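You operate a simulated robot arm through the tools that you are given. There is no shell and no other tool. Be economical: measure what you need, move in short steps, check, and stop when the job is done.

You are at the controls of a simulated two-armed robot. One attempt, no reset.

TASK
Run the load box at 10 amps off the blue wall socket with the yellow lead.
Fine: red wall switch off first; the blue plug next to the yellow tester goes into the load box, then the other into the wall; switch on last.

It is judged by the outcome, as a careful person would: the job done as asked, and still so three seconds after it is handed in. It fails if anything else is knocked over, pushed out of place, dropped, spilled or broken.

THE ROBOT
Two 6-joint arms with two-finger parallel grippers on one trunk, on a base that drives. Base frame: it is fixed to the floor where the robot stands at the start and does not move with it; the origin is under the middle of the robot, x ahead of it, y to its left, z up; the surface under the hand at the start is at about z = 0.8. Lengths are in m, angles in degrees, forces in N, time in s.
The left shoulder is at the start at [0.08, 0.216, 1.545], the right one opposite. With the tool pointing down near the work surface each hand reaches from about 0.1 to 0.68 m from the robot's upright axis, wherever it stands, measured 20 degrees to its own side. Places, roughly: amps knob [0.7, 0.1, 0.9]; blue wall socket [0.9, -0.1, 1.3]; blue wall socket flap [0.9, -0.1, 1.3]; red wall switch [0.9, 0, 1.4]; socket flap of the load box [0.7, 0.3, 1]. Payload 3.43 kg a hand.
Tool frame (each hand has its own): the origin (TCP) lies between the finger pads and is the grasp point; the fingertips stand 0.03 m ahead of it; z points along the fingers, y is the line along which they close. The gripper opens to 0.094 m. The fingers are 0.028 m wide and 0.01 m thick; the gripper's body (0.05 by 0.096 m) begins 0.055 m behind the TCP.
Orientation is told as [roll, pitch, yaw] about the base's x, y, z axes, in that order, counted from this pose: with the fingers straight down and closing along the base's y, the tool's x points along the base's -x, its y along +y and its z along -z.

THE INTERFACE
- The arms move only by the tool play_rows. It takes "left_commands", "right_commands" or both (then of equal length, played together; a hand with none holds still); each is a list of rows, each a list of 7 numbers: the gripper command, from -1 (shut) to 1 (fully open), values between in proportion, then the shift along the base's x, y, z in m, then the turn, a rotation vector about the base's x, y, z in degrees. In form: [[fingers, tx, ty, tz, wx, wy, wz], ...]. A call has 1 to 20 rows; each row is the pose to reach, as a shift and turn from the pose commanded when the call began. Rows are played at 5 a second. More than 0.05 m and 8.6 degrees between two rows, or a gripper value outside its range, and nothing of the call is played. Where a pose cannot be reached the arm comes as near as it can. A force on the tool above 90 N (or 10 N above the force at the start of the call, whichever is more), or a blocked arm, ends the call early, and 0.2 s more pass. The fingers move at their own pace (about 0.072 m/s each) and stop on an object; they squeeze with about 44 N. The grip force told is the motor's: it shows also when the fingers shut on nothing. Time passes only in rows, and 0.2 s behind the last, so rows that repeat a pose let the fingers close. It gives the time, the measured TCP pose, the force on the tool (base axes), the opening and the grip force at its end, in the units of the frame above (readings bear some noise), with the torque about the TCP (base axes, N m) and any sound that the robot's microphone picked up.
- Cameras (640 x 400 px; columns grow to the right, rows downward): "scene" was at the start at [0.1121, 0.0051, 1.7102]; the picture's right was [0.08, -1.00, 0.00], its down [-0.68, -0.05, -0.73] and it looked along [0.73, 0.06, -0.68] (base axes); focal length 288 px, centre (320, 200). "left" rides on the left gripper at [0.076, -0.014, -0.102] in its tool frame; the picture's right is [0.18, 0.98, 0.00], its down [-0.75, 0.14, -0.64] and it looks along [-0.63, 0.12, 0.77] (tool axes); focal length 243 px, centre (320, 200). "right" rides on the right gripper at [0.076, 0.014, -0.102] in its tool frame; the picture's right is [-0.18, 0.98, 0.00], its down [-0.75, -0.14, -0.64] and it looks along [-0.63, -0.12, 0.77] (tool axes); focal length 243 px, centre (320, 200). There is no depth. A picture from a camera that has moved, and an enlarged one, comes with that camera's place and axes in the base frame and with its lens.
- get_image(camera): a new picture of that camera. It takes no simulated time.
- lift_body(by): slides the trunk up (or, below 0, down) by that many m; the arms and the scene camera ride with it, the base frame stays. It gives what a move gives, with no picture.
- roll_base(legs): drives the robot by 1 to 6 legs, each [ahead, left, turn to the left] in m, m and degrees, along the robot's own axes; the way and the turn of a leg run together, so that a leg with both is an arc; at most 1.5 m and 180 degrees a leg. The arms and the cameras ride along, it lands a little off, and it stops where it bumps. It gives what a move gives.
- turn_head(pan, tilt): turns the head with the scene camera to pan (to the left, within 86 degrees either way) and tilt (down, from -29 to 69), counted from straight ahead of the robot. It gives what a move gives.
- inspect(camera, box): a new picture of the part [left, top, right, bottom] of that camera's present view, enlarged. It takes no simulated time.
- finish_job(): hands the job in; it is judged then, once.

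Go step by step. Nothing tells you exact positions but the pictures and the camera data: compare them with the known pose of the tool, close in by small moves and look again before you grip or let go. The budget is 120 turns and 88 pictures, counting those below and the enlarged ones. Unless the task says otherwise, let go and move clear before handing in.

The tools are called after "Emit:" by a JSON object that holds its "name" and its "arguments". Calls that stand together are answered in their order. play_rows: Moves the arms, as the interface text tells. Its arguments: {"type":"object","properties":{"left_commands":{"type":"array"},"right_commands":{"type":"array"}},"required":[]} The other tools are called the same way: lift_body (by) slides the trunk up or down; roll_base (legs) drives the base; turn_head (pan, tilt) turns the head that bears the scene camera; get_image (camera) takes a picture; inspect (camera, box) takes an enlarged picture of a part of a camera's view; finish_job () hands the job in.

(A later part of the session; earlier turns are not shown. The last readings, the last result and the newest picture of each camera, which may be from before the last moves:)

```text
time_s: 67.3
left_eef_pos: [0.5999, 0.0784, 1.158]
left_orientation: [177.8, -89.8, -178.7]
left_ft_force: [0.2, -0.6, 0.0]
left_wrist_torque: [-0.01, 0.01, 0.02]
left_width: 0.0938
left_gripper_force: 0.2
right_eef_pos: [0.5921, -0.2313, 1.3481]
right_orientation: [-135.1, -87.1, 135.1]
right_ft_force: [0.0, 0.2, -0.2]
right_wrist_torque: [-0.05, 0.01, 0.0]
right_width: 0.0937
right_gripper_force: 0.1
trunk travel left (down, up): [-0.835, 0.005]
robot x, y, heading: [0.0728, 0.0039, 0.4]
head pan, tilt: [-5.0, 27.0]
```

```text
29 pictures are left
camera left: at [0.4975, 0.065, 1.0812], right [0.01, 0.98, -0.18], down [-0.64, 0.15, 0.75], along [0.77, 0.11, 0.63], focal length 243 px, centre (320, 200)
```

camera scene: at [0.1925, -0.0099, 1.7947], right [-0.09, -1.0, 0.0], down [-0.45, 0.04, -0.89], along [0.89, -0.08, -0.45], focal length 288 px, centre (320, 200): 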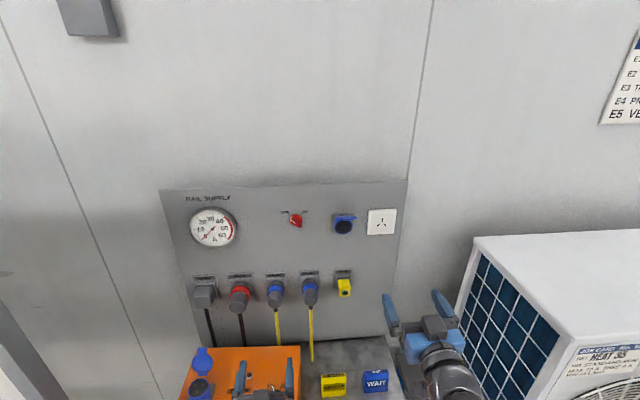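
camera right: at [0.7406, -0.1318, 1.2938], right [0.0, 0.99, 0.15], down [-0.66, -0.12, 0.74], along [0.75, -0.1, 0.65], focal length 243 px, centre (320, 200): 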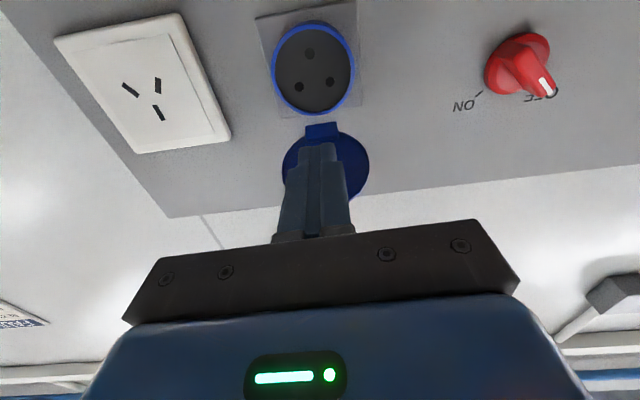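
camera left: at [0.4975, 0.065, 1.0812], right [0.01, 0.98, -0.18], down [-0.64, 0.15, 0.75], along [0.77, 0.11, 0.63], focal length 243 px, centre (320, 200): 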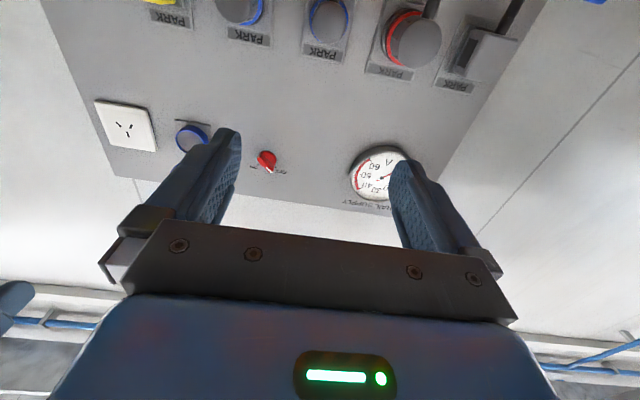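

Wall flap stays open, both sockets ready. I move the left hand in front of the right-hand blue plug (beside the yellow tester).

Emit:
{"name": "play_rows", "arguments": {"left_commands": [[1, 0.03, -0.02, -0.01, 0, 0, 0], [1, 0.06, -0.045, -0.02, 0, 0, 0], [1, 0.09, -0.07, -0.03, 0, 0, 0], [1, 0.12, -0.095, -0.04, 0, 0, 0], [1, 0.16, -0.117, -0.055, 0, 0, 0], [1, 0.195, -0.117, -0.055, 0, 0, 0]]}}

Emit:
{"name": "get_image", "arguments": {"camera": "left"}}

Emit:
{"name": "inspect", "arguments": {"camera": "scene", "box": [220, 240, 380, 340]}}

```text
time_s: 68.7
left_eef_pos: [0.7937, -0.0399, 1.103]
left_orientation: [168.1, -90.0, -168.8]
left_ft_force: [-0.3, 0.0, 0.0]
left_wrist_torque: [0.01, -0.01, 0.04]
left_width: 0.0942
left_gripper_force: 0.1
right_eef_pos: [0.5929, -0.2316, 1.3477]
right_orientation: [-134.5, -87.3, 134.4]
right_ft_force: [-0.7, 0.2, -0.6]
right_wrist_torque: [0.0, 0.01, -0.01]
right_width: 0.0941
right_gripper_force: 0.0
trunk travel left (down, up): [-0.835, 0.005]
robot x, y, heading: [0.0695, -0.0008, 0.1]
head pan, tilt: [-5.0, 27.0]
```

```text
28 pictures are left
camera left: at [0.6911, -0.0524, 1.0259], right [0.01, 0.98, -0.18], down [-0.64, 0.15, 0.75], along [0.77, 0.11, 0.63], focal length 243 px, centre (320, 200)
```

left: 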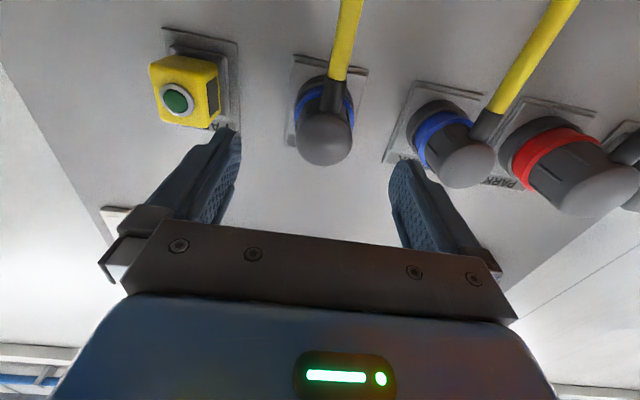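

```text
4.00 times, centred on (300, 290) of scene
camera zoom: at [0.1942, -0.0101, 1.7945], right [-0.09, -1.0, 0.0], down [-0.45, 0.04, -0.89], along [0.89, -0.08, -0.46], focal length 1152 px, centre (400, -160)
```

zoom: 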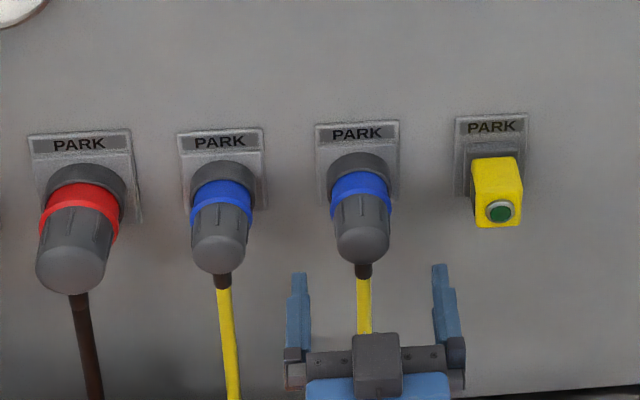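

Aligned on the plug axis. Advance so that the pads cover the plug body (tips stay short of the collar), then close.

Emit:
{"name": "play_rows", "arguments": {"left_commands": [[1, 0.03, 0.003, 0, 0, 0, 0], [1, 0.06, 0.003, 0, 0, 0, 0], [1, 0.078, 0.003, 0, 0, 0, 0], [0, 0.078, 0.003, 0, 0, 0, 0], [-1, 0.078, 0.003, 0, 0, 0, 0], [-1, 0.078, 0.003, 0, 0, 0, 0], [-1, 0.078, 0.003, 0, 0, 0, 0]]}}

Emit:
{"name": "get_image", "arguments": {"camera": "left"}}

```text
time_s: 70.3
left_eef_pos: [0.8571, -0.0369, 1.1115]
left_orientation: [166.9, -89.9, -167.7]
left_ft_force: [-10.8, 3.3, -2.9]
left_wrist_torque: [-0.01, -0.09, 0.67]
left_width: 0.0435
left_gripper_force: 44.0
left hand out of reach, approached as far as the arm can: row 3, 4, 5, 6, 7
right_eef_pos: [0.5891, -0.2298, 1.3491]
right_orientation: [-136.0, -87.0, 135.9]
right_ft_force: [-0.4, 0.9, -0.4]
right_wrist_torque: [0.02, -0.02, -0.02]
right_width: 0.0939
right_gripper_force: 0.1
trunk travel left (down, up): [-0.835, 0.005]
robot x, y, heading: [0.0722, -0.0004, -0.2]
head pan, tilt: [-5.0, 27.0]
```

```text
26 pictures are left
camera left: at [0.7533, -0.0497, 1.0359], right [0.01, 0.98, -0.18], down [-0.64, 0.15, 0.75], along [0.77, 0.11, 0.63], focal length 243 px, centre (320, 200)
```

left: 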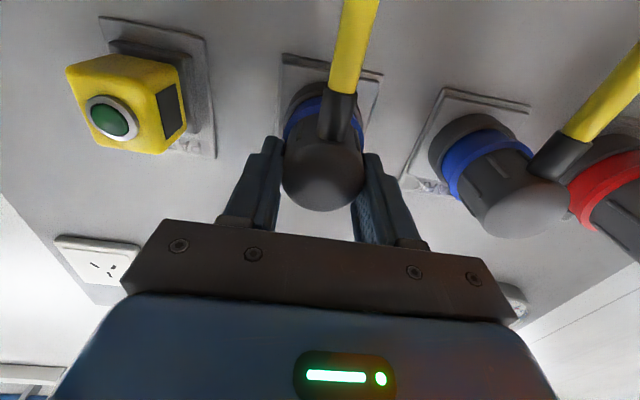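

The arm is at its reach limit and grips 8 mm high. I release, back off, drive the base 4.5 cm forward and redo it.

Emit:
{"name": "play_rows", "arguments": {"left_commands": [[0, 0, 0, 0, 0, 0, 0], [1, 0, 0, 0, 0, 0, 0], [1, 0, 0, 0, 0, 0, 0], [1, -0.04, 0, -0.003, 0, 0, 0], [1, -0.08, 0, -0.007, 0, 0, 0], [1, -0.11, 0, -0.007, 0, 0, 0]]}}

Emit:
{"name": "roll_base", "arguments": {"legs": [[0.045, 0, 0]]}}

```text
time_s: 71.7
left_eef_pos: [0.747, -0.0369, 1.1072]
left_orientation: [167.4, -89.8, -168.0]
left_ft_force: [-0.8, -0.5, 1.0]
left_wrist_torque: [-0.01, 0.03, 0.01]
left_width: 0.0938
left_gripper_force: 0.1
right_eef_pos: [0.5912, -0.2303, 1.3486]
right_orientation: [-135.8, -87.2, 135.8]
right_ft_force: [0.4, -0.1, 0.6]
right_wrist_torque: [-0.02, -0.01, 0.0]
right_width: 0.0942
right_gripper_force: 0.1
trunk travel left (down, up): [-0.835, 0.005]
robot x, y, heading: [0.0733, -0.0014, 0.0]
head pan, tilt: [-5.0, 27.0]
```

```text
time_s: 72.6
left_eef_pos: [0.7838, -0.0367, 1.1119]
left_orientation: [177.1, -89.3, -177.8]
left_ft_force: [-1.5, -0.7, 0.5]
left_wrist_torque: [0.02, 0.03, 0.0]
left_width: 0.0938
left_gripper_force: 0.2
right_eef_pos: [0.6252, -0.2313, 1.3533]
right_orientation: [-141.7, -86.8, 141.7]
right_ft_force: [-1.4, -0.4, 0.5]
right_wrist_torque: [-0.03, 0.0, 0.02]
right_width: 0.0939
right_gripper_force: 0.0
trunk travel left (down, up): [-0.835, 0.005]
robot x, y, heading: [0.1151, 0.001, 0.1]
head pan, tilt: [-5.0, 27.0]
```

Emit:
{"name": "play_rows", "arguments": {"left_commands": [[1, 0.03, 0, -0.002, 0, 0, 0], [1, 0.06, 0, -0.004, 0, 0, 0], [1, 0.083, 0, -0.005, 0, 0, 0], [0, 0.083, 0, -0.005, 0, 0, 0], [-1, 0.083, 0, -0.005, 0, 0, 0], [-1, 0.083, 0, -0.005, 0, 0, 0], [-1, 0.083, 0, -0.005, 0, 0, 0]]}}

Emit:
{"name": "get_image", "arguments": {"camera": "left"}}

```text
time_s: 74.2
left_eef_pos: [0.8761, -0.0361, 1.1014]
left_orientation: [164.4, -89.9, -165.2]
left_ft_force: [4.0, -1.2, 1.2]
left_wrist_torque: [0.12, 0.02, 0.47]
left_width: 0.0445
left_gripper_force: 44.0
right_eef_pos: [0.6388, -0.2314, 1.3477]
right_orientation: [-134.4, -87.2, 134.6]
right_ft_force: [-0.9, -0.5, 0.1]
right_wrist_torque: [0.0, -0.01, -0.02]
right_width: 0.0941
right_gripper_force: 0.1
trunk travel left (down, up): [-0.835, 0.005]
robot x, y, heading: [0.1161, 0.0035, 0.0]
head pan, tilt: [-5.0, 27.0]
```

```text
25 pictures are left
camera left: at [0.7733, -0.0495, 1.0236], right [0.01, 0.98, -0.18], down [-0.64, 0.15, 0.75], along [0.77, 0.11, 0.63], focal length 243 px, centre (320, 200)
```

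left: 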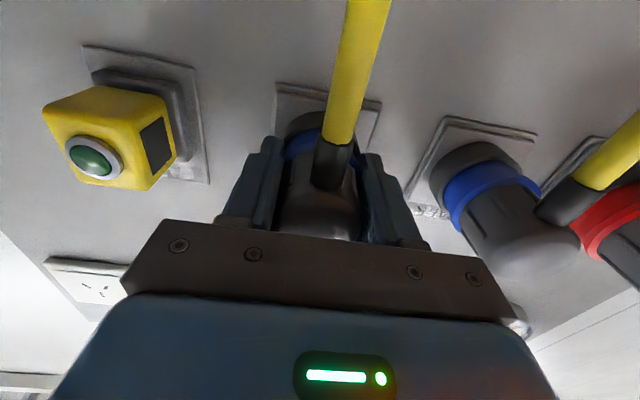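

Firm centred grip (44.5 mm). Pull it straight out of the park socket.

Emit:
{"name": "play_rows", "arguments": {"left_commands": [[-1, -0.01, 0, 0, 0, 0, 0], [-1, -0.02, 0, 0, 0, 0, 0], [-1, -0.035, 0, 0, 0, 0, 0], [-1, -0.055, 0, 0, 0, 0, 0], [-1, -0.08, 0, 0, 0, 0, 0], [-1, -0.11, 0, 0, 0, 0, 0]]}}

Emit:
{"name": "get_image", "arguments": {"camera": "left"}}

```text
time_s: 75.6
left_eef_pos: [0.7647, -0.0384, 1.1033]
left_orientation: [176.3, -89.8, -176.9]
left_ft_force: [0.0, -0.4, 0.9]
left_wrist_torque: [0.01, 0.0, -0.02]
left_width: 0.0445
left_gripper_force: 43.6
right_eef_pos: [0.6345, -0.2319, 1.3489]
right_orientation: [-135.6, -87.1, 135.6]
right_ft_force: [0.0, 0.1, 0.4]
right_wrist_torque: [0.0, 0.0, 0.01]
right_width: 0.094
right_gripper_force: 0.0
trunk travel left (down, up): [-0.835, 0.005]
robot x, y, heading: [0.1152, -0.001, 0.1]
head pan, tilt: [-5.0, 27.0]
```

```text
24 pictures are left
camera left: at [0.6607, -0.0518, 1.0254], right [0.01, 0.98, -0.18], down [-0.64, 0.15, 0.75], along [0.77, 0.11, 0.63], focal length 243 px, centre (320, 200)
```

left: 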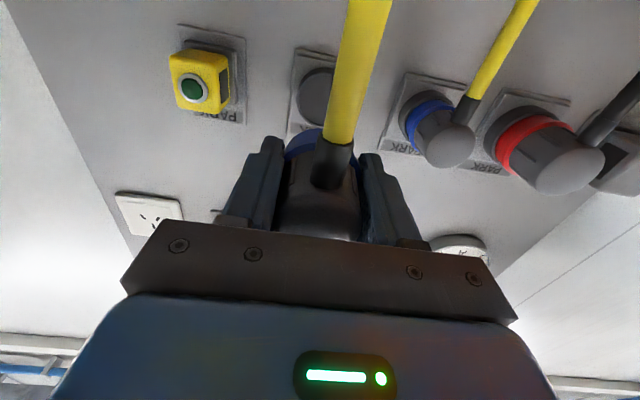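

The plug is free. Before turning it down I check the open load box socket from the scene camera.

Emit:
{"name": "turn_head", "arguments": {"pan": 25, "tilt": 50}}

Emit:
{"name": "inspect", "arguments": {"camera": "scene", "box": [240, 170, 400, 270]}}

```text
time_s: 76.5
left_eef_pos: [0.7649, -0.0383, 1.1016]
left_orientation: [166.1, -89.9, -167.0]
left_ft_force: [0.5, 0.0, -0.1]
left_wrist_torque: [0.0, -0.01, 0.0]
left_width: 0.0446
left_gripper_force: 43.6
right_eef_pos: [0.6388, -0.2303, 1.3486]
right_orientation: [-134.9, -87.2, 134.8]
right_ft_force: [-0.2, -0.3, 0.5]
right_wrist_torque: [-0.03, 0.01, -0.05]
right_width: 0.094
right_gripper_force: 0.0
trunk travel left (down, up): [-0.835, 0.005]
robot x, y, heading: [0.1157, -0.0011, 0.4]
head pan, tilt: [25.0, 50.0]
```

```text
4.00 times, centred on (320, 220) of scene
camera zoom: at [0.2151, 0.0312, 1.7604], right [0.42, -0.91, 0.0], down [-0.69, -0.32, -0.64], along [0.58, 0.27, -0.77], focal length 1152 px, centre (320, 120)
```

zoom: 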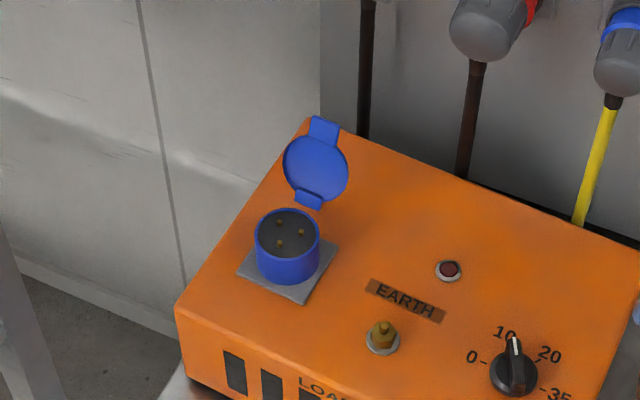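

The load box turned slightly (~3°) when I pushed the lid to its stop; the socket centre is now at about (0.692,0.280), rim z≈0.97. I swing the plug over the box while pitching it down.

Emit:
{"name": "play_rows", "arguments": {"left_commands": [[-1, -0.02, 0, 0.01, 0, 0, 0], [-1, -0.03, 0.01, 0.015, 0, 8, 0], [-1, -0.04, 0.025, 0.015, 0, 16, 0], [-1, -0.05, 0.04, 0.015, 0, 24, 0], [-1, -0.06, 0.055, 0.015, 0, 32, 0], [-1, -0.07, 0.07, 0.01, 0, 40, 0], [-1, -0.08, 0.085, 0.005, 0, 48, 0], [-1, -0.085, 0.1, 0, 0, 56, 0], [-1, -0.09, 0.115, -0.01, 0, 64, 0], [-1, -0.09, 0.13, -0.015, 0, 72, 0], [-1, -0.09, 0.145, -0.02, 0, 80, 0], [-1, -0.09, 0.16, -0.025, 0, 88, 0], [-1, -0.09, 0.18, -0.025, 0, 90, 0]]}}

Emit:
{"name": "get_image", "arguments": {"camera": "scene"}}

```text
time_s: 79.3
left_eef_pos: [0.6753, 0.1446, 1.0751]
left_orientation: [-0.8, 0.0, -0.1]
left_ft_force: [-0.7, 0.1, -1.7]
left_wrist_torque: [-0.02, 0.01, 0.04]
left_width: 0.0443
left_gripper_force: 43.9
right_eef_pos: [0.6366, -0.2306, 1.3475]
right_orientation: [-134.5, -87.2, 134.6]
right_ft_force: [0.9, 0.5, -0.5]
right_wrist_torque: [0.01, -0.03, -0.01]
right_width: 0.0942
right_gripper_force: 0.1
trunk travel left (down, up): [-0.835, 0.005]
robot x, y, heading: [0.1167, 0.0001, 0.1]
head pan, tilt: [25.0, 50.0]
```

```text
22 pictures are left
camera scene: at [0.2149, 0.0324, 1.7604], right [0.42, -0.91, 0.0], down [-0.69, -0.32, -0.64], along [0.58, 0.27, -0.77], focal length 288 px, centre (320, 200)
```

scene: 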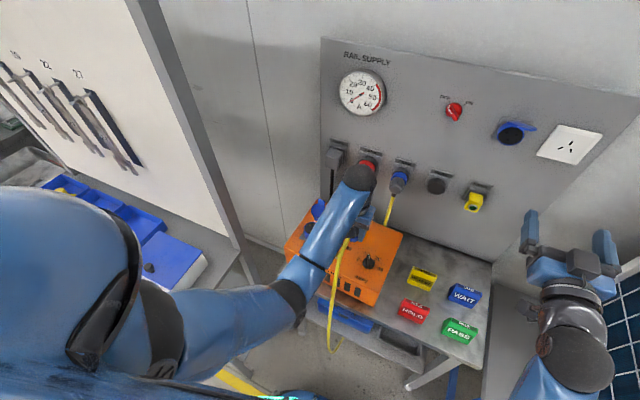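

Good: plug points down and the cable hangs in front. I move over the socket and view with the wrist camera.

Emit:
{"name": "play_rows", "arguments": {"left_commands": [[-1, 0.0, 0.04, 0, 0, 0, -1], [-1, 0.002, 0.08, 0, 0, 0, -2], [-1, 0.005, 0.12, 0, 0, 0, -3], [-1, 0.013, 0.1355, -0.005, 0, 0, -3]]}}

Emit:
{"name": "get_image", "arguments": {"camera": "left"}}

Emit:
{"name": "inspect", "arguments": {"camera": "scene", "box": [270, 180, 350, 250]}}

```text
time_s: 80.3
left_eef_pos: [0.6884, 0.279, 1.0715]
left_orientation: [-0.7, 0.0, -3.0]
left_ft_force: [-0.4, -0.3, -2.2]
left_wrist_torque: [0.0, 0.04, -0.04]
left_width: 0.0442
left_gripper_force: 44.2
right_eef_pos: [0.6364, -0.2314, 1.3484]
right_orientation: [-134.6, -87.3, 134.6]
right_ft_force: [-0.1, 0.3, -0.3]
right_wrist_torque: [-0.03, -0.01, -0.01]
right_width: 0.094
right_gripper_force: 0.1
trunk travel left (down, up): [-0.835, 0.005]
robot x, y, heading: [0.1126, 0.0018, 0.0]
head pan, tilt: [25.0, 50.0]
```

```text
21 pictures are left
camera left: at [0.61, 0.2711, 1.1727], right [-0.13, 0.99, -0.01], down [0.76, 0.11, 0.64], along [0.64, 0.07, -0.77], focal length 243 px, centre (320, 200)
```

left: 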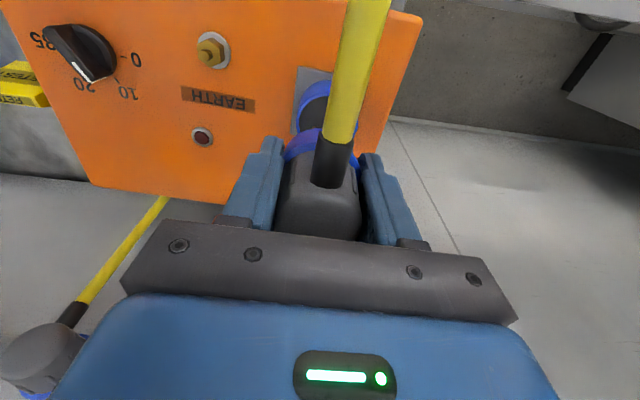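

```text
5.71 times, centred on (310, 215) of scene
camera zoom: at [0.2152, 0.0315, 1.7604], right [0.42, -0.91, 0.0], down [-0.69, -0.32, -0.64], along [0.58, 0.27, -0.77], focal length 1646 px, centre (377, 114)
```

zoom: 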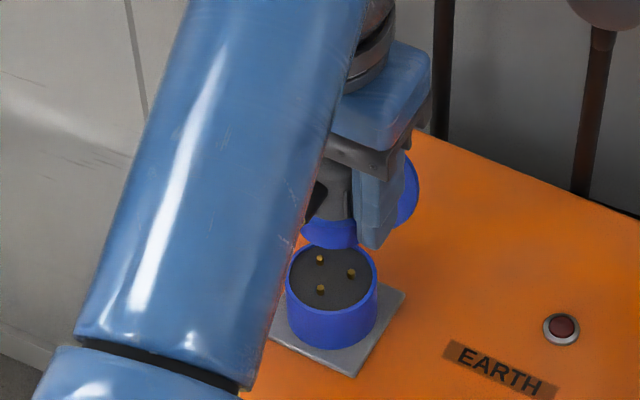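

The scene view shows socket and plug collar nearly aligned; I correct by ~4 mm forward and 2 mm left and descend carefully.

Emit:
{"name": "play_rows", "arguments": {"left_commands": [[-1, 0.004, 0.002, -0.01, 0, 0, 0], [-1, 0.004, 0.002, -0.02, 0, 0, 0], [-1, 0.004, 0.002, -0.03, 0, 0, 0]]}}

Emit:
{"name": "inspect", "arguments": {"camera": "scene", "box": [290, 200, 340, 240]}}

```text
time_s: 81.1
left_eef_pos: [0.6916, 0.2814, 1.0406]
left_orientation: [-0.7, 0.0, -2.9]
left_ft_force: [-0.1, 0.0, -1.1]
left_wrist_torque: [0.02, 0.03, 0.0]
left_width: 0.0443
left_gripper_force: 44.6
right_eef_pos: [0.6366, -0.2313, 1.3474]
right_orientation: [-135.0, -87.2, 135.1]
right_ft_force: [0.3, 0.2, 0.6]
right_wrist_torque: [0.03, 0.01, -0.02]
right_width: 0.0942
right_gripper_force: 0.1
trunk travel left (down, up): [-0.835, 0.005]
robot x, y, heading: [0.1168, -0.0002, -0.1]
head pan, tilt: [25.0, 50.0]
```

```text
10.00 times, centred on (315, 220) of scene
camera zoom: at [0.2148, 0.0313, 1.7604], right [0.42, -0.91, 0.0], down [-0.69, -0.32, -0.64], along [0.58, 0.27, -0.77], focal length 2880 px, centre (370, 0)
```

zoom: 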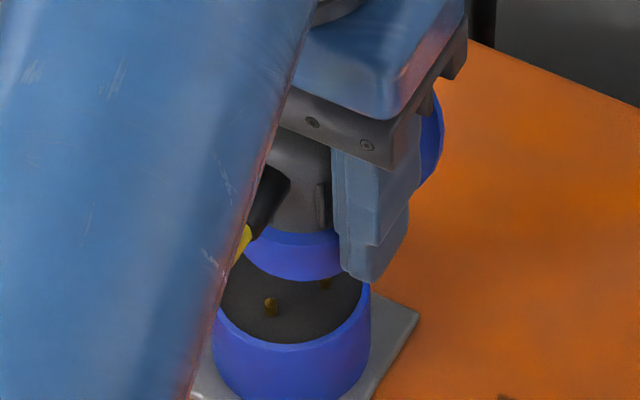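

Laterally aligned; about 2 mm more forward. Continue down, watching the force.

Emit:
{"name": "play_rows", "arguments": {"left_commands": [[-1, 0.002, 0, -0.008, 0, 0, 0], [-1, 0.002, 0, -0.015, 0, 0, 0], [-1, 0.002, 0, -0.02, 0, 0, 0], [-1, 0.002, 0, -0.025, 0, 0, 0]]}}

```text
time_s: 82.1
left_eef_pos: [0.6943, 0.28, 1.0153]
left_orientation: [-0.7, -0.3, -3.0]
left_ft_force: [0.5, -0.3, -1.7]
left_wrist_torque: [-0.02, 0.0, 0.03]
left_width: 0.0443
left_gripper_force: 44.1
right_eef_pos: [0.6369, -0.2308, 1.3488]
right_orientation: [-135.1, -87.2, 134.9]
right_ft_force: [0.9, 0.1, 0.2]
right_wrist_torque: [0.01, 0.01, -0.04]
right_width: 0.0939
right_gripper_force: 0.0
trunk travel left (down, up): [-0.835, 0.005]
robot x, y, heading: [0.1173, -0.004, 0.1]
head pan, tilt: [25.0, 50.0]
```

Emit:
{"name": "play_rows", "arguments": {"left_commands": [[-1, 0, 0, -0.006, 0, 0, 0], [-1, 0, 0, -0.011, 0, 0, 0], [-1, 0, 0, -0.016, 0, 0, 0], [-1, 0, 0, -0.02, 0, 0, 0]]}}

Emit:
{"name": "inspect", "arguments": {"camera": "scene", "box": [290, 200, 340, 240]}}

```text
time_s: 83.1
left_eef_pos: [0.6939, 0.2814, 1.0034]
left_orientation: [-0.5, -0.9, -2.9]
left_ft_force: [4.6, 5.4, 32.5]
left_wrist_torque: [0.43, 0.33, -0.03]
left_width: 0.0449
left_gripper_force: 44.5
right_eef_pos: [0.6322, -0.2318, 1.3502]
right_orientation: [-138.7, -87.1, 138.6]
right_ft_force: [0.5, -0.3, 0.2]
right_wrist_torque: [-0.04, 0.01, -0.01]
right_width: 0.0941
right_gripper_force: 0.1
trunk travel left (down, up): [-0.835, 0.005]
robot x, y, heading: [0.1128, 0.002, 0.2]
head pan, tilt: [25.0, 50.0]
```

```text
10.00 times, centred on (315, 220) of scene
camera zoom: at [0.2087, 0.0299, 1.7615], right [0.42, -0.91, 0.0], down [-0.69, -0.32, -0.65], along [0.58, 0.27, -0.76], focal length 2880 px, centre (370, 0)
```

zoom: 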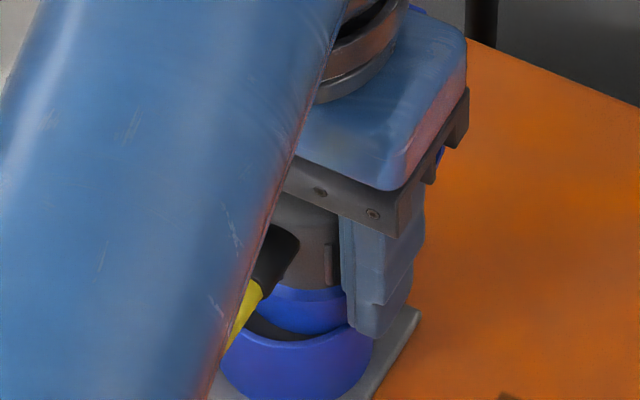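

Contact at 32 N with the plug partly in; the picture shows a gap on the left side and the forces push left/forward, so I shift ~3 mm left and 1 mm forward while pressing.

Emit:
{"name": "play_rows", "arguments": {"left_commands": [[-1, 0.001, 0.002, 0.004, 0, 0, 0], [-1, 0.001, 0.003, 0, 0, 0, 0], [-1, 0.001, 0.003, -0.004, 0, 0, 0], [-1, 0.001, 0.003, -0.008, 0, 0, 0]]}}

Emit:
{"name": "inspect", "arguments": {"camera": "scene", "box": [290, 200, 340, 240]}}

```text
time_s: 84.1
left_eef_pos: [0.6933, 0.2816, 0.9994]
left_orientation: [-0.3, -1.4, -3.1]
left_ft_force: [-0.3, -0.8, 63.3]
left_wrist_torque: [1.01, 0.93, -0.45]
left_width: 0.0446
left_gripper_force: 44.0
right_eef_pos: [0.6274, -0.2357, 1.3507]
right_orientation: [-143.1, -87.0, 143.1]
right_ft_force: [-0.5, -0.2, -0.6]
right_wrist_torque: [0.0, -0.03, 0.0]
right_width: 0.0939
right_gripper_force: 0.1
trunk travel left (down, up): [-0.835, 0.005]
robot x, y, heading: [0.1155, -0.0002, 0.1]
head pan, tilt: [25.0, 50.0]
```

```text
10.00 times, centred on (315, 220) of scene
camera zoom: at [0.2035, 0.0255, 1.7617], right [0.42, -0.91, 0.0], down [-0.69, -0.32, -0.65], along [0.59, 0.28, -0.76], focal length 2880 px, centre (370, 0)
```

zoom: 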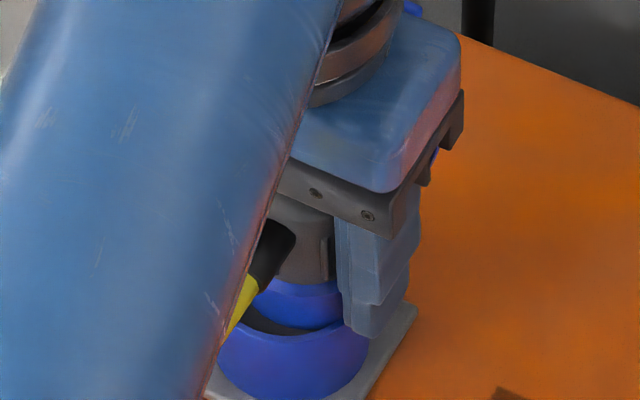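

The plug is captured but stops; picture suggests it sits 2–3 mm right of the socket axis. I lift slightly, shift left, and press again.

Emit:
{"name": "play_rows", "arguments": {"left_commands": [[-1, 0, 0, 0.015, 0, 0, 0], [-1, -0.001, 0.001, 0.026, 0, 0, 0], [-1, -0.003, 0.002, 0.026, 0, 0, 0], [-1, -0.003, 0.002, 0.02, 0, 0, 0], [-1, -0.003, 0.002, 0.014, 0, 0, 0], [-1, -0.003, 0.002, 0.008, 0, 0, 0]]}}

```text
time_s: 85.5
left_eef_pos: [0.6921, 0.2851, 0.9995]
left_orientation: [-0.5, -0.7, -3.1]
left_ft_force: [2.8, 2.4, 18.4]
left_wrist_torque: [0.45, -0.31, -0.05]
left_width: 0.0448
left_gripper_force: 43.8
right_eef_pos: [0.6323, -0.2327, 1.3495]
right_orientation: [-138.1, -87.1, 138.1]
right_ft_force: [-1.0, 0.0, -0.2]
right_wrist_torque: [0.02, 0.01, 0.02]
right_width: 0.094
right_gripper_force: 0.0
trunk travel left (down, up): [-0.835, 0.005]
robot x, y, heading: [0.1189, -0.0027, -0.0]
head pan, tilt: [25.0, 50.0]
```

Deeper with less force; continue pressing.

Emit:
{"name": "play_rows", "arguments": {"left_commands": [[-1, 0, 0.001, -0.005, 0, 0, 0], [-1, 0, 0.001, -0.01, 0, 0, 0], [-1, 0, 0.001, -0.015, 0, 0, 0]]}}

Emit:
{"name": "get_image", "arguments": {"camera": "left"}}

Emit:
{"name": "inspect", "arguments": {"camera": "scene", "box": [290, 200, 340, 240]}}

```text
time_s: 86.5
left_eef_pos: [0.7003, 0.2876, 1.0006]
left_orientation: [-0.1, -2.5, -3.0]
left_ft_force: [-21.9, -8.6, 59.0]
left_wrist_torque: [0.91, 1.37, 0.44]
left_width: 0.0448
left_gripper_force: 43.6
right_eef_pos: [0.6301, -0.2341, 1.3492]
right_orientation: [-140.1, -87.1, 140.2]
right_ft_force: [0.4, 0.2, -0.1]
right_wrist_torque: [0.0, 0.0, -0.01]
right_width: 0.0942
right_gripper_force: 0.1
trunk travel left (down, up): [-0.835, 0.005]
robot x, y, heading: [0.1157, 0.0013, 0.2]
head pan, tilt: [25.0, 50.0]
stopped in row 3 (left hand): the force on the tool passed its limit at 93 N (the readings are from after the stop); the commanded pose is now the measured one
```

```text
16 pictures are left
camera left: at [0.6187, 0.2774, 1.0992], right [-0.13, 0.99, -0.01], down [0.73, 0.1, 0.67], along [0.67, 0.08, -0.74], focal length 243 px, centre (320, 200)
```

left: 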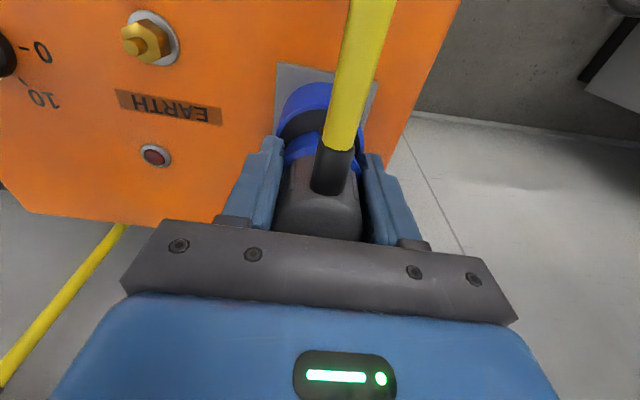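

```text
10.00 times, centred on (315, 220) of scene
camera zoom: at [0.2062, 0.0275, 1.7604], right [0.42, -0.91, 0.0], down [-0.69, -0.32, -0.65], along [0.59, 0.27, -0.76], focal length 2880 px, centre (370, 0)
```

zoom: 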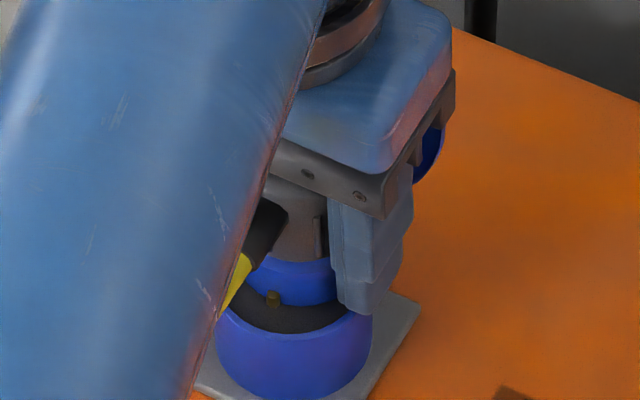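

The wrist view makes it clear: the plug sits too far forward, resting on the far rim. Socket centre is about x≈0.686, y≈0.285. I lift, straighten the hand, shift back ~14 mm and look again.

Emit:
{"name": "play_rows", "arguments": {"left_commands": [[-1, 0, 0, 0.02, 0, 1, 0], [-1, -0.005, -0.001, 0.03, 0, 2.3, 0], [-1, -0.014, -0.002, 0.03, 0, 2.3, 0], [-1, -0.014, -0.002, 0.025, 0, 2.3, 0]]}}

Emit:
{"name": "get_image", "arguments": {"camera": "left"}}

```text
time_s: 87.5
left_eef_pos: [0.6871, 0.2871, 1.0153]
left_orientation: [-0.5, 0.7, -3.0]
left_ft_force: [0.4, 0.4, -1.0]
left_wrist_torque: [0.04, 0.02, 0.0]
left_width: 0.0446
left_gripper_force: 43.9
right_eef_pos: [0.6367, -0.2301, 1.3478]
right_orientation: [-134.1, -87.2, 134.2]
right_ft_force: [-0.3, 0.2, 0.1]
right_wrist_torque: [0.01, -0.01, -0.01]
right_width: 0.0939
right_gripper_force: 0.0
trunk travel left (down, up): [-0.835, 0.005]
robot x, y, heading: [0.111, -0.0009, 0.2]
head pan, tilt: [25.0, 50.0]
```

```text
14 pictures are left
camera left: at [0.6114, 0.2773, 1.1187], right [-0.13, 0.99, -0.01], down [0.77, 0.11, 0.63], along [0.63, 0.08, -0.78], focal length 243 px, centre (320, 200)
```

left: 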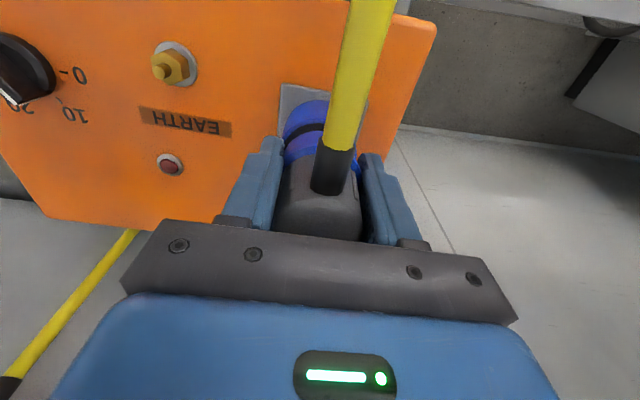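

Now nearly concentric; another ~4 mm back, then press down.

Emit:
{"name": "play_rows", "arguments": {"left_commands": [[-1, -0.004, 0, 0, 0, -0.7, 0], [-1, -0.004, 0, -0.008, 0, -0.7, 0], [-1, -0.004, 0, -0.014, 0, -0.7, 0], [-1, -0.004, 0, -0.02, 0, -0.7, 0]]}}

```text
time_s: 88.5
left_eef_pos: [0.6809, 0.2866, 1.0008]
left_orientation: [-0.2, -0.7, -2.9]
left_ft_force: [2.7, 3.3, 17.9]
left_wrist_torque: [0.27, -0.53, 0.03]
left_width: 0.0447
left_gripper_force: 44.3
right_eef_pos: [0.6328, -0.2313, 1.3477]
right_orientation: [-138.2, -87.1, 138.2]
right_ft_force: [0.7, -0.1, -0.9]
right_wrist_torque: [0.01, -0.01, 0.01]
right_width: 0.0939
right_gripper_force: 0.1
trunk travel left (down, up): [-0.835, 0.005]
robot x, y, heading: [0.1155, -0.0011, 0.2]
head pan, tilt: [25.0, 50.0]
```

Still rim contact. I zoom in with the wrist camera to see the remaining offset.

Emit:
{"name": "inspect", "arguments": {"camera": "left", "box": [260, 80, 380, 180]}}

```text
4.00 times, centred on (320, 130) of left
camera zoom: at [0.6035, 0.2768, 1.1013], right [-0.13, 0.99, -0.01], down [0.75, 0.1, 0.65], along [0.64, 0.08, -0.76], focal length 970 px, centre (320, 480)
```

zoom: 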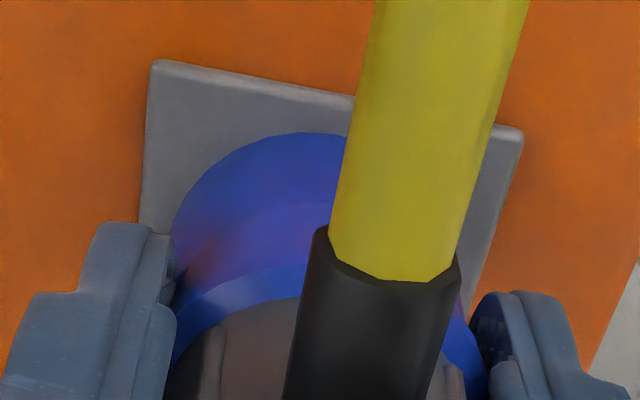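

The plug now looks a few mm too near instead. I lift a hair, move forward in small steps with light pressure and watch for it dropping in.

Emit:
{"name": "play_rows", "arguments": {"left_commands": [[-1, 0, 0, 0.006, 0, 0, 0], [-1, 0.003, -0.001, 0.006, 0, 0.3, 0], [-1, 0.003, -0.001, 0, 0, 0.3, 0], [-1, 0.003, -0.001, -0.003, 0, 0.3, 0]]}}

Emit:
{"name": "play_rows", "arguments": {"left_commands": [[-1, 0.001, 0, 0, 0, 0, 0], [-1, 0.002, 0, 0, 0, 0, 0], [-1, 0.003, 0, 0, 0, 0, 0]]}}

Emit:
{"name": "play_rows", "arguments": {"left_commands": [[-1, 0, -0.001, 0, 0, 0, 0], [-1, 0, -0.002, 0, 0, 0, 0], [-1, 0, -0.003, 0, 0, 0, 0]]}}

```text
time_s: 89.5
left_eef_pos: [0.6834, 0.2845, 1.0006]
left_orientation: [-0.3, -0.4, -3.0]
left_ft_force: [-3.3, 2.4, 36.2]
left_wrist_torque: [0.37, -0.53, 0.02]
left_width: 0.0448
left_gripper_force: 43.9
right_eef_pos: [0.6304, -0.2327, 1.3513]
right_orientation: [-139.8, -87.0, 139.9]
right_ft_force: [0.5, 0.0, 0.3]
right_wrist_torque: [0.0, 0.03, 0.02]
right_width: 0.0937
right_gripper_force: 0.1
trunk travel left (down, up): [-0.835, 0.005]
robot x, y, heading: [0.1155, 0.0008, -0.0]
head pan, tilt: [25.0, 50.0]
```

```text
time_s: 90.3
left_eef_pos: [0.6848, 0.2869, 0.999]
left_orientation: [-0.2, -0.3, -2.8]
left_ft_force: [-11.0, 5.7, 44.9]
left_wrist_torque: [0.85, -0.07, 0.14]
left_width: 0.0444
left_gripper_force: 43.4
right_eef_pos: [0.6281, -0.2318, 1.3517]
right_orientation: [-141.4, -87.0, 141.4]
right_ft_force: [-0.3, 0.3, -0.5]
right_wrist_torque: [0.06, -0.01, -0.01]
right_width: 0.0941
right_gripper_force: 0.0
trunk travel left (down, up): [-0.835, 0.005]
robot x, y, heading: [0.1107, 0.0017, 0.3]
head pan, tilt: [25.0, 50.0]
```

```text
time_s: 91.1
left_eef_pos: [0.6847, 0.2856, 0.9995]
left_orientation: [-0.3, -0.4, -2.8]
left_ft_force: [-11.7, 14.1, 47.0]
left_wrist_torque: [1.59, 0.39, 0.38]
left_width: 0.0449
left_gripper_force: 44.4
right_eef_pos: [0.6272, -0.2312, 1.3521]
right_orientation: [-140.5, -86.9, 140.6]
right_ft_force: [0.5, 0.5, -0.4]
right_wrist_torque: [0.0, 0.0, 0.02]
right_width: 0.094
right_gripper_force: 0.1
trunk travel left (down, up): [-0.835, 0.005]
robot x, y, heading: [0.1127, 0.0018, -0.1]
head pan, tilt: [25.0, 50.0]
```

I realise the fingertips themselves are striking the socket rim: my grip is too far forward on the plug. The safe fix is to re-park the plug and regrip it ~28 mm further back. First lift it clear.

Emit:
{"name": "play_rows", "arguments": {"left_commands": [[-1, 0, 0, 0.03, 0, 0, 1], [-1, 0, 0, 0.06, 0, 0, 2], [-1, 0, -0.04, 0.075, 0, 0, 3], [-1, 0, -0.09, 0.08, 0, 0, 3], [-1, 0, -0.13, 0.08, 0, 0, 3]]}}

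Emit:
{"name": "play_rows", "arguments": {"left_commands": [[-1, 0, -0.02, 0, 0, -8, 0], [-1, 0.005, -0.04, 0.005, 0, -16, 0], [-1, 0.01, -0.06, 0.01, 0, -24, 0], [-1, 0.015, -0.08, 0.015, 0, -32, 0], [-1, 0.02, -0.1, 0.02, 0, -40, 0], [-1, 0.025, -0.115, 0.025, 0, -48, 0], [-1, 0.03, -0.13, 0.03, 0, -56, 0], [-1, 0.035, -0.145, 0.03, 0, -64, 0], [-1, 0.04, -0.16, 0.03, 0, -72, 0], [-1, 0.05, -0.175, 0.03, 0, -80, 0], [-1, 0.06, -0.19, 0.03, 0, -88, 0], [-1, 0.07, -0.195, 0.03, 0, -90, 0]]}}

```text
refused: row 4 steps farther than a row can; nothing moved
```

```text
time_s: 93.9
left_eef_pos: [0.7476, 0.0868, 1.0362]
left_orientation: [109.8, -86.8, -110.3]
left_ft_force: [-35.4, 2.4, 39.5]
left_wrist_torque: [0.41, 7.88, -0.75]
left_width: 0.0448
left_gripper_force: 44.3
right_eef_pos: [0.6223, -0.2311, 1.3536]
right_orientation: [-142.4, -86.9, 142.5]
right_ft_force: [-0.4, 0.4, 0.2]
right_wrist_torque: [-0.01, -0.02, 0.0]
right_width: 0.0941
right_gripper_force: 0.1
trunk travel left (down, up): [-0.835, 0.005]
robot x, y, heading: [0.1145, 0.0006, 0.3]
head pan, tilt: [25.0, 50.0]
stopped in row 12 (left hand): the force on the tool passed its limit at 130 N (the readings are from after the stop); the commanded pose is now the measured one
```

The first call was refused and the second ran without the lift, so the hand is now pressing on something. I look at once.

Emit:
{"name": "get_image", "arguments": {"camera": "scene"}}

```text
12 pictures are left
camera scene: at [0.195, 0.0303, 1.7612], right [0.43, -0.9, 0.0], down [-0.69, -0.33, -0.65], along [0.59, 0.27, -0.76], focal length 288 px, centre (320, 200)
```

scene: 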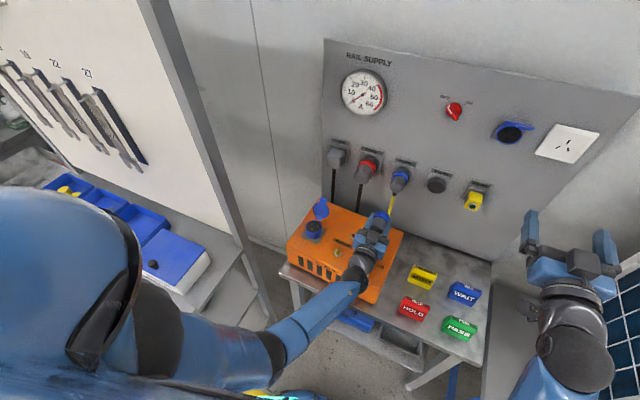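

The hand body rests on the load box near the knob. I lift straight up, then re-check.

Emit:
{"name": "play_rows", "arguments": {"left_commands": [[-1, 0, 0, 0.02, 0, 0, 0], [-1, 0, 0, 0.05, 0, 0, 0], [-1, 0, 0, 0.07, 0, 0, 0]]}}

Emit:
{"name": "inspect", "arguments": {"camera": "scene", "box": [270, 150, 430, 310]}}

```text
time_s: 94.7
left_eef_pos: [0.7558, 0.0905, 1.1007]
left_orientation: [98.1, -87.1, -98.5]
left_ft_force: [0.1, 0.0, -1.3]
left_wrist_torque: [-0.04, 0.04, -0.02]
left_width: 0.0445
left_gripper_force: 44.1
right_eef_pos: [0.6324, -0.2291, 1.3494]
right_orientation: [-135.8, -87.1, 136.0]
right_ft_force: [-0.3, 0.1, 0.4]
right_wrist_torque: [-0.03, -0.03, 0.01]
right_width: 0.0941
right_gripper_force: 0.1
trunk travel left (down, up): [-0.835, 0.005]
robot x, y, heading: [0.1134, -0.0015, 0.1]
head pan, tilt: [25.0, 50.0]
```

```text
2.50 times, centred on (350, 230) of scene
camera zoom: at [0.21, 0.0325, 1.7606], right [0.42, -0.91, 0.0], down [-0.69, -0.33, -0.64], along [0.58, 0.27, -0.77], focal length 720 px, centre (245, 125)
```

zoom: 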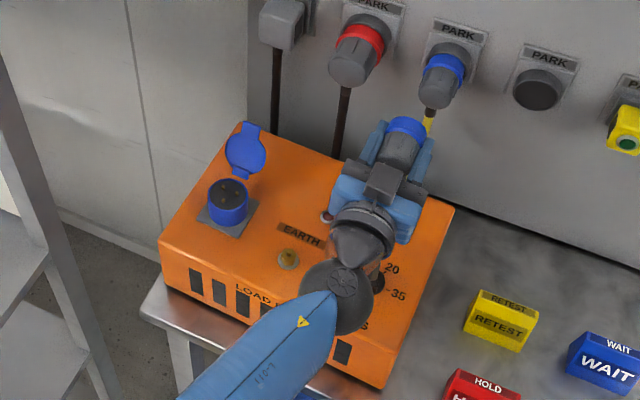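

The box and knob area look undisturbed and the plug is still well held. I line it up with its park socket.

Emit:
{"name": "play_rows", "arguments": {"left_commands": [[-1, 0, -0.03, 0.001, -1, 0, 0], [-1, 0, -0.065, 0.002, -2, 0, 0], [-1, 0, -0.1, 0.002, -3, 0, 0], [-1, 0.005, -0.128, 0.002, -3, 0, 0]]}}

Emit:
{"name": "get_image", "arguments": {"camera": "left"}}

```text
time_s: 95.7
left_eef_pos: [0.7627, -0.0415, 1.0984]
left_orientation: [-176.4, -89.8, 176.0]
left_ft_force: [0.2, 0.1, -1.2]
left_wrist_torque: [-0.03, -0.02, 0.0]
left_width: 0.0447
left_gripper_force: 43.9
right_eef_pos: [0.636, -0.2315, 1.3465]
right_orientation: [-134.7, -87.3, 134.8]
right_ft_force: [0.5, -0.3, 0.4]
right_wrist_torque: [0.01, -0.02, 0.03]
right_width: 0.0939
right_gripper_force: 0.1
trunk travel left (down, up): [-0.835, 0.005]
robot x, y, heading: [0.1112, -0.0009, 0.0]
head pan, tilt: [25.0, 50.0]
```

```text
10 pictures are left
camera left: at [0.6605, -0.0556, 1.0219], right [0.01, 0.98, -0.18], down [-0.64, 0.15, 0.75], along [0.77, 0.11, 0.63], focal length 243 px, centre (320, 200)
```

left: 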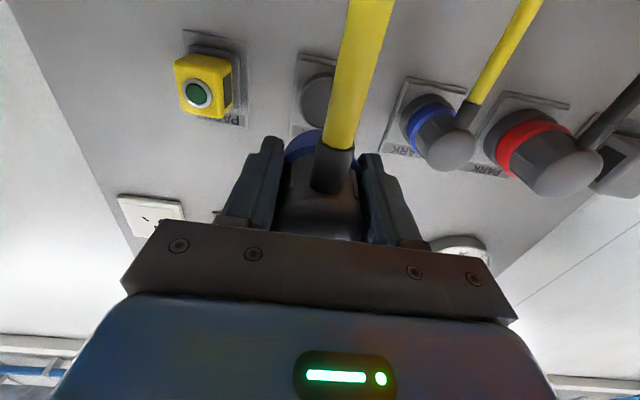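

Almost identical to the extraction pose; correct 3–4 mm and push it back in.

Emit:
{"name": "play_rows", "arguments": {"left_commands": [[-1, 0.02, 0.003, 0.004, 0, 0, 0], [-1, 0.05, 0.003, 0.004, 0, 0, 0], [-1, 0.075, 0.003, 0.004, 0, 0, 0], [-1, 0.09, 0.003, 0.004, 0, 0, 0], [-1, 0.1, 0.003, 0.004, 0, 0, 0], [-1, 0.108, 0.003, 0.004, 0, 0, 0], [-1, 0.114, 0.003, 0.004, 0, 0, 0]]}}

```text
time_s: 97.3
left_eef_pos: [0.8784, -0.0381, 1.1052]
left_orientation: [-175.6, -89.6, 175.0]
left_ft_force: [-0.9, 0.1, -2.1]
left_wrist_torque: [-0.03, -0.01, -0.01]
left_width: 0.0448
left_gripper_force: 44.1
right_eef_pos: [0.636, -0.2306, 1.3479]
right_orientation: [-134.5, -87.2, 134.5]
right_ft_force: [0.3, 0.1, 0.9]
right_wrist_torque: [0.01, -0.04, -0.02]
right_width: 0.0938
right_gripper_force: 0.0
trunk travel left (down, up): [-0.835, 0.005]
robot x, y, heading: [0.1148, 0.0004, -0.1]
head pan, tilt: [25.0, 50.0]
```

Emit:
{"name": "play_rows", "arguments": {"left_commands": [[-1, 0.004, 0, -0.001, 0, 0, 0], [-1, 0.008, 0, -0.001, 0, 0, 0], [-1, 0.012, 0, -0.001, 0, 0, 0]]}}

Emit:
{"name": "inspect", "arguments": {"camera": "left", "box": [220, 60, 420, 250]}}

```text
time_s: 98.1
left_eef_pos: [0.8797, -0.0369, 1.1038]
left_orientation: [155.2, -89.7, -155.9]
left_ft_force: [-42.8, 0.6, -5.0]
left_wrist_torque: [0.12, 0.62, 0.45]
left_width: 0.0445
left_gripper_force: 43.6
right_eef_pos: [0.6257, -0.2299, 1.3513]
right_orientation: [-139.9, -87.0, 139.9]
right_ft_force: [-0.2, 0.1, 0.3]
right_wrist_torque: [-0.05, -0.01, 0.02]
right_width: 0.0941
right_gripper_force: 0.0
trunk travel left (down, up): [-0.835, 0.005]
robot x, y, heading: [0.1144, 0.0025, 0.2]
head pan, tilt: [25.0, 50.0]
```

```text
2.11 times, centred on (320, 155) of left
camera zoom: at [0.7764, -0.0505, 1.0264], right [0.01, 0.98, -0.18], down [-0.64, 0.15, 0.75], along [0.76, 0.11, 0.64], focal length 511 px, centre (320, 295)
```

zoom: 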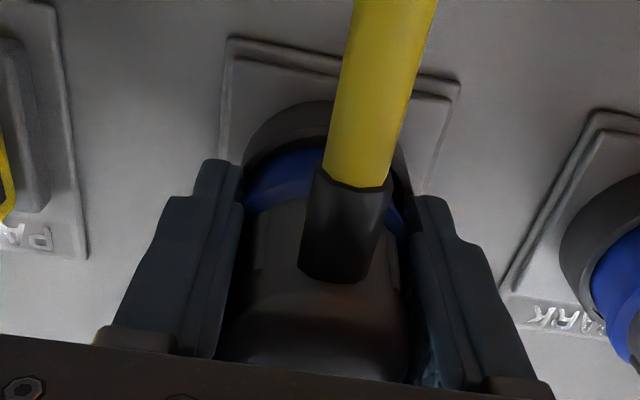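

The collar sits inside the park ring again. Release, slide back ~30 mm, regrip at the rear.

Emit:
{"name": "play_rows", "arguments": {"left_commands": [[-1, -0.011, 0, 0, 0, 0, 0], [0, -0.011, 0, 0, 0, 0, 0], [0.3, -0.011, 0, 0, 0, 0, 0], [0.3, -0.025, 0, 0, 0, 0, 0], [0.3, -0.039, 0, 0, 0, 0, 0], [-0.5, -0.039, 0, 0, 0, 0, 0], [-1, -0.039, 0, 0, 0, 0, 0], [-1, -0.039, 0, 0, 0, 0, 0]]}}

Emit:
{"name": "inspect", "arguments": {"camera": "left", "box": [220, 60, 420, 250]}}

```text
time_s: 99.9
left_eef_pos: [0.8481, -0.0376, 1.1039]
left_orientation: [-176.7, -89.6, 176.1]
left_ft_force: [-2.8, 1.2, 4.2]
left_wrist_torque: [0.02, -0.19, 0.03]
left_width: 0.042
left_gripper_force: 44.2
right_eef_pos: [0.6327, -0.2307, 1.3481]
right_orientation: [-135.9, -87.1, 135.8]
right_ft_force: [0.7, 0.5, -0.7]
right_wrist_torque: [-0.01, 0.02, -0.01]
right_width: 0.0941
right_gripper_force: 0.1
trunk travel left (down, up): [-0.835, 0.005]
robot x, y, heading: [0.1136, 0.0022, 0.1]
head pan, tilt: [25.0, 50.0]
```

```text
2.11 times, centred on (320, 155) of left
camera zoom: at [0.7462, -0.0509, 1.027], right [0.01, 0.98, -0.18], down [-0.65, 0.15, 0.75], along [0.76, 0.11, 0.64], focal length 511 px, centre (320, 295)
```

zoom: 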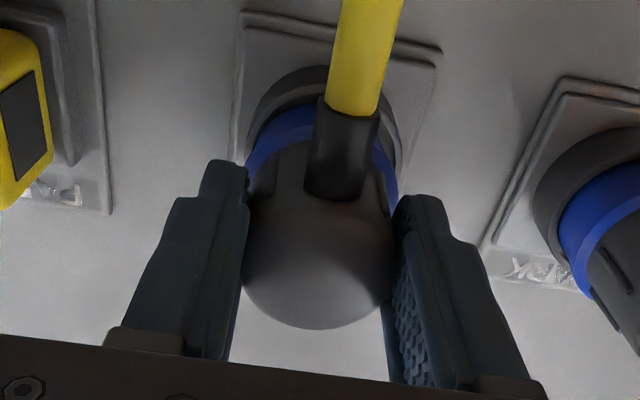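

Regripped at the rear (42 mm). Pull out and swing over the box again.

Emit:
{"name": "play_rows", "arguments": {"left_commands": [[-1, -0.01, 0, 0, 0, 0, 0], [-1, -0.02, 0, 0, 0, 0, 0], [-1, -0.035, 0, 0, 0, 0, 0], [-1, -0.055, 0, 0, 0, 0, 0], [-1, -0.08, 0, 0, 0, 0, 0], [-1, -0.11, 0, 0.01, 0, 0, 0]]}}

```text
time_s: 101.3
left_eef_pos: [0.738, -0.0353, 1.1144]
left_orientation: [-173.3, -89.6, 172.8]
left_ft_force: [0.4, 0.1, -0.7]
left_wrist_torque: [0.02, 0.06, 0.0]
left_width: 0.0419
left_gripper_force: 44.2
right_eef_pos: [0.6333, -0.2303, 1.3472]
right_orientation: [-135.6, -87.2, 135.7]
right_ft_force: [-0.4, 0.7, -0.3]
right_wrist_torque: [0.0, -0.02, -0.02]
right_width: 0.094
right_gripper_force: 0.1
trunk travel left (down, up): [-0.835, 0.005]
robot x, y, heading: [0.1102, 0.0044, 0.1]
head pan, tilt: [25.0, 50.0]
```

Emit:
{"name": "play_rows", "arguments": {"left_commands": [[-1, -0.01, 0.01, 0.005, 0, 8, 0], [-1, -0.02, 0.025, 0.01, 0, 16, 0], [-1, -0.03, 0.04, 0.01, 0, 24, 0], [-1, -0.04, 0.055, 0.01, 0, 32, 0], [-1, -0.045, 0.07, 0.01, 0, 40, 0], [-1, -0.05, 0.085, 0.005, 0, 48, 0], [-1, -0.055, 0.1, 0, 0, 56, 0], [-1, -0.06, 0.115, -0.01, 0, 64, 0], [-1, -0.06, 0.13, -0.02, 0, 72, 0], [-1, -0.06, 0.15, -0.03, 0, 80, 0], [-1, -0.06, 0.17, -0.035, 0, 88, 0], [-1, -0.06, 0.19, -0.035, 0, 90, 0], [-1, -0.06, 0.19, -0.035, 0, 90, 0]]}}

```text
time_s: 104.1
left_eef_pos: [0.6796, 0.151, 1.0789]
left_orientation: [-0.4, -0.2, -0.1]
left_ft_force: [0.1, 1.0, -2.0]
left_wrist_torque: [0.0, -0.05, 0.01]
left_width: 0.0418
left_gripper_force: 43.9
right_eef_pos: [0.6339, -0.2298, 1.348]
right_orientation: [-135.0, -87.2, 135.0]
right_ft_force: [0.1, 0.1, 0.4]
right_wrist_torque: [-0.02, 0.01, -0.02]
right_width: 0.094
right_gripper_force: 0.1
trunk travel left (down, up): [-0.835, 0.005]
robot x, y, heading: [0.1135, -0.0012, 0.3]
head pan, tilt: [25.0, 50.0]
```

Emit:
{"name": "play_rows", "arguments": {"left_commands": [[-1, 0.002, 0.045, 0, 0, 0, -1], [-1, 0.005, 0.09, 0, 0, 0, -2], [-1, 0.0095, 0.133, -0.002, 0, 0, -3]]}}

Emit:
{"name": "inspect", "arguments": {"camera": "scene", "box": [285, 190, 345, 238]}}

```text
time_s: 104.9
left_eef_pos: [0.6897, 0.2866, 1.0753]
left_orientation: [-0.6, -0.2, -3.1]
left_ft_force: [-0.1, 0.2, -1.6]
left_wrist_torque: [-0.01, 0.01, -0.02]
left_width: 0.0418
left_gripper_force: 43.2
right_eef_pos: [0.6358, -0.2288, 1.348]
right_orientation: [-133.8, -87.2, 133.8]
right_ft_force: [0.6, -0.3, 0.0]
right_wrist_torque: [0.0, 0.02, -0.01]
right_width: 0.0941
right_gripper_force: 0.0
trunk travel left (down, up): [-0.835, 0.005]
robot x, y, heading: [0.1129, -0.0012, 0.0]
head pan, tilt: [25.0, 50.0]
```

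```text
8.33 times, centred on (315, 214) of scene
camera zoom: at [0.2134, 0.0329, 1.7604], right [0.42, -0.91, 0.0], down [-0.69, -0.33, -0.64], along [0.58, 0.27, -0.77], focal length 2400 px, centre (362, 83)
```

zoom: 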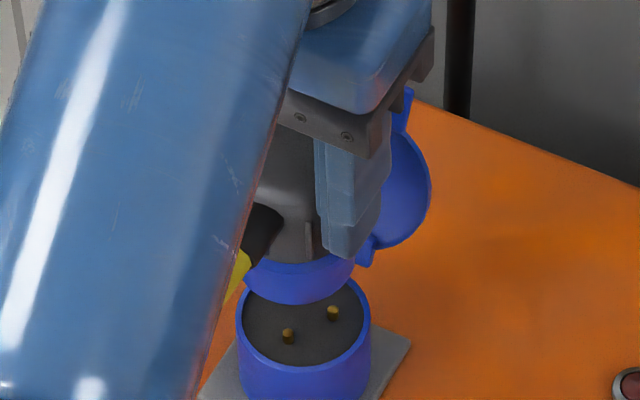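

Clear view: collar radius ≈21.5 mm vs socket rim ≈26 mm, so there's some clearance; needed shift about +3 mm x, +1 mm y. I descend stepwise.

Emit:
{"name": "play_rows", "arguments": {"left_commands": [[-1, 0.003, 0.001, -0.01, 0, 0, 0], [-1, 0.003, 0.001, -0.02, 0, 0, 0], [-1, 0.003, 0.001, -0.03, 0, 0, 0], [-1, 0.003, 0.001, -0.04, 0, 0, 0], [-1, 0.003, 0.001, -0.047, 0, 0, 0]]}}

```text
time_s: 106.1
left_eef_pos: [0.6911, 0.2872, 1.0314]
left_orientation: [-0.6, -0.6, -3.0]
left_ft_force: [1.2, 1.6, 8.8]
left_wrist_torque: [-0.02, 0.73, -0.05]
left_width: 0.042
left_gripper_force: 44.2
right_eef_pos: [0.6336, -0.231, 1.348]
right_orientation: [-135.7, -87.2, 135.7]
right_ft_force: [0.5, 0.5, -0.3]
right_wrist_torque: [-0.01, 0.01, 0.01]
right_width: 0.0941
right_gripper_force: 0.1
trunk travel left (down, up): [-0.835, 0.005]
robot x, y, heading: [0.1154, -0.001, 0.1]
head pan, tilt: [25.0, 50.0]
```

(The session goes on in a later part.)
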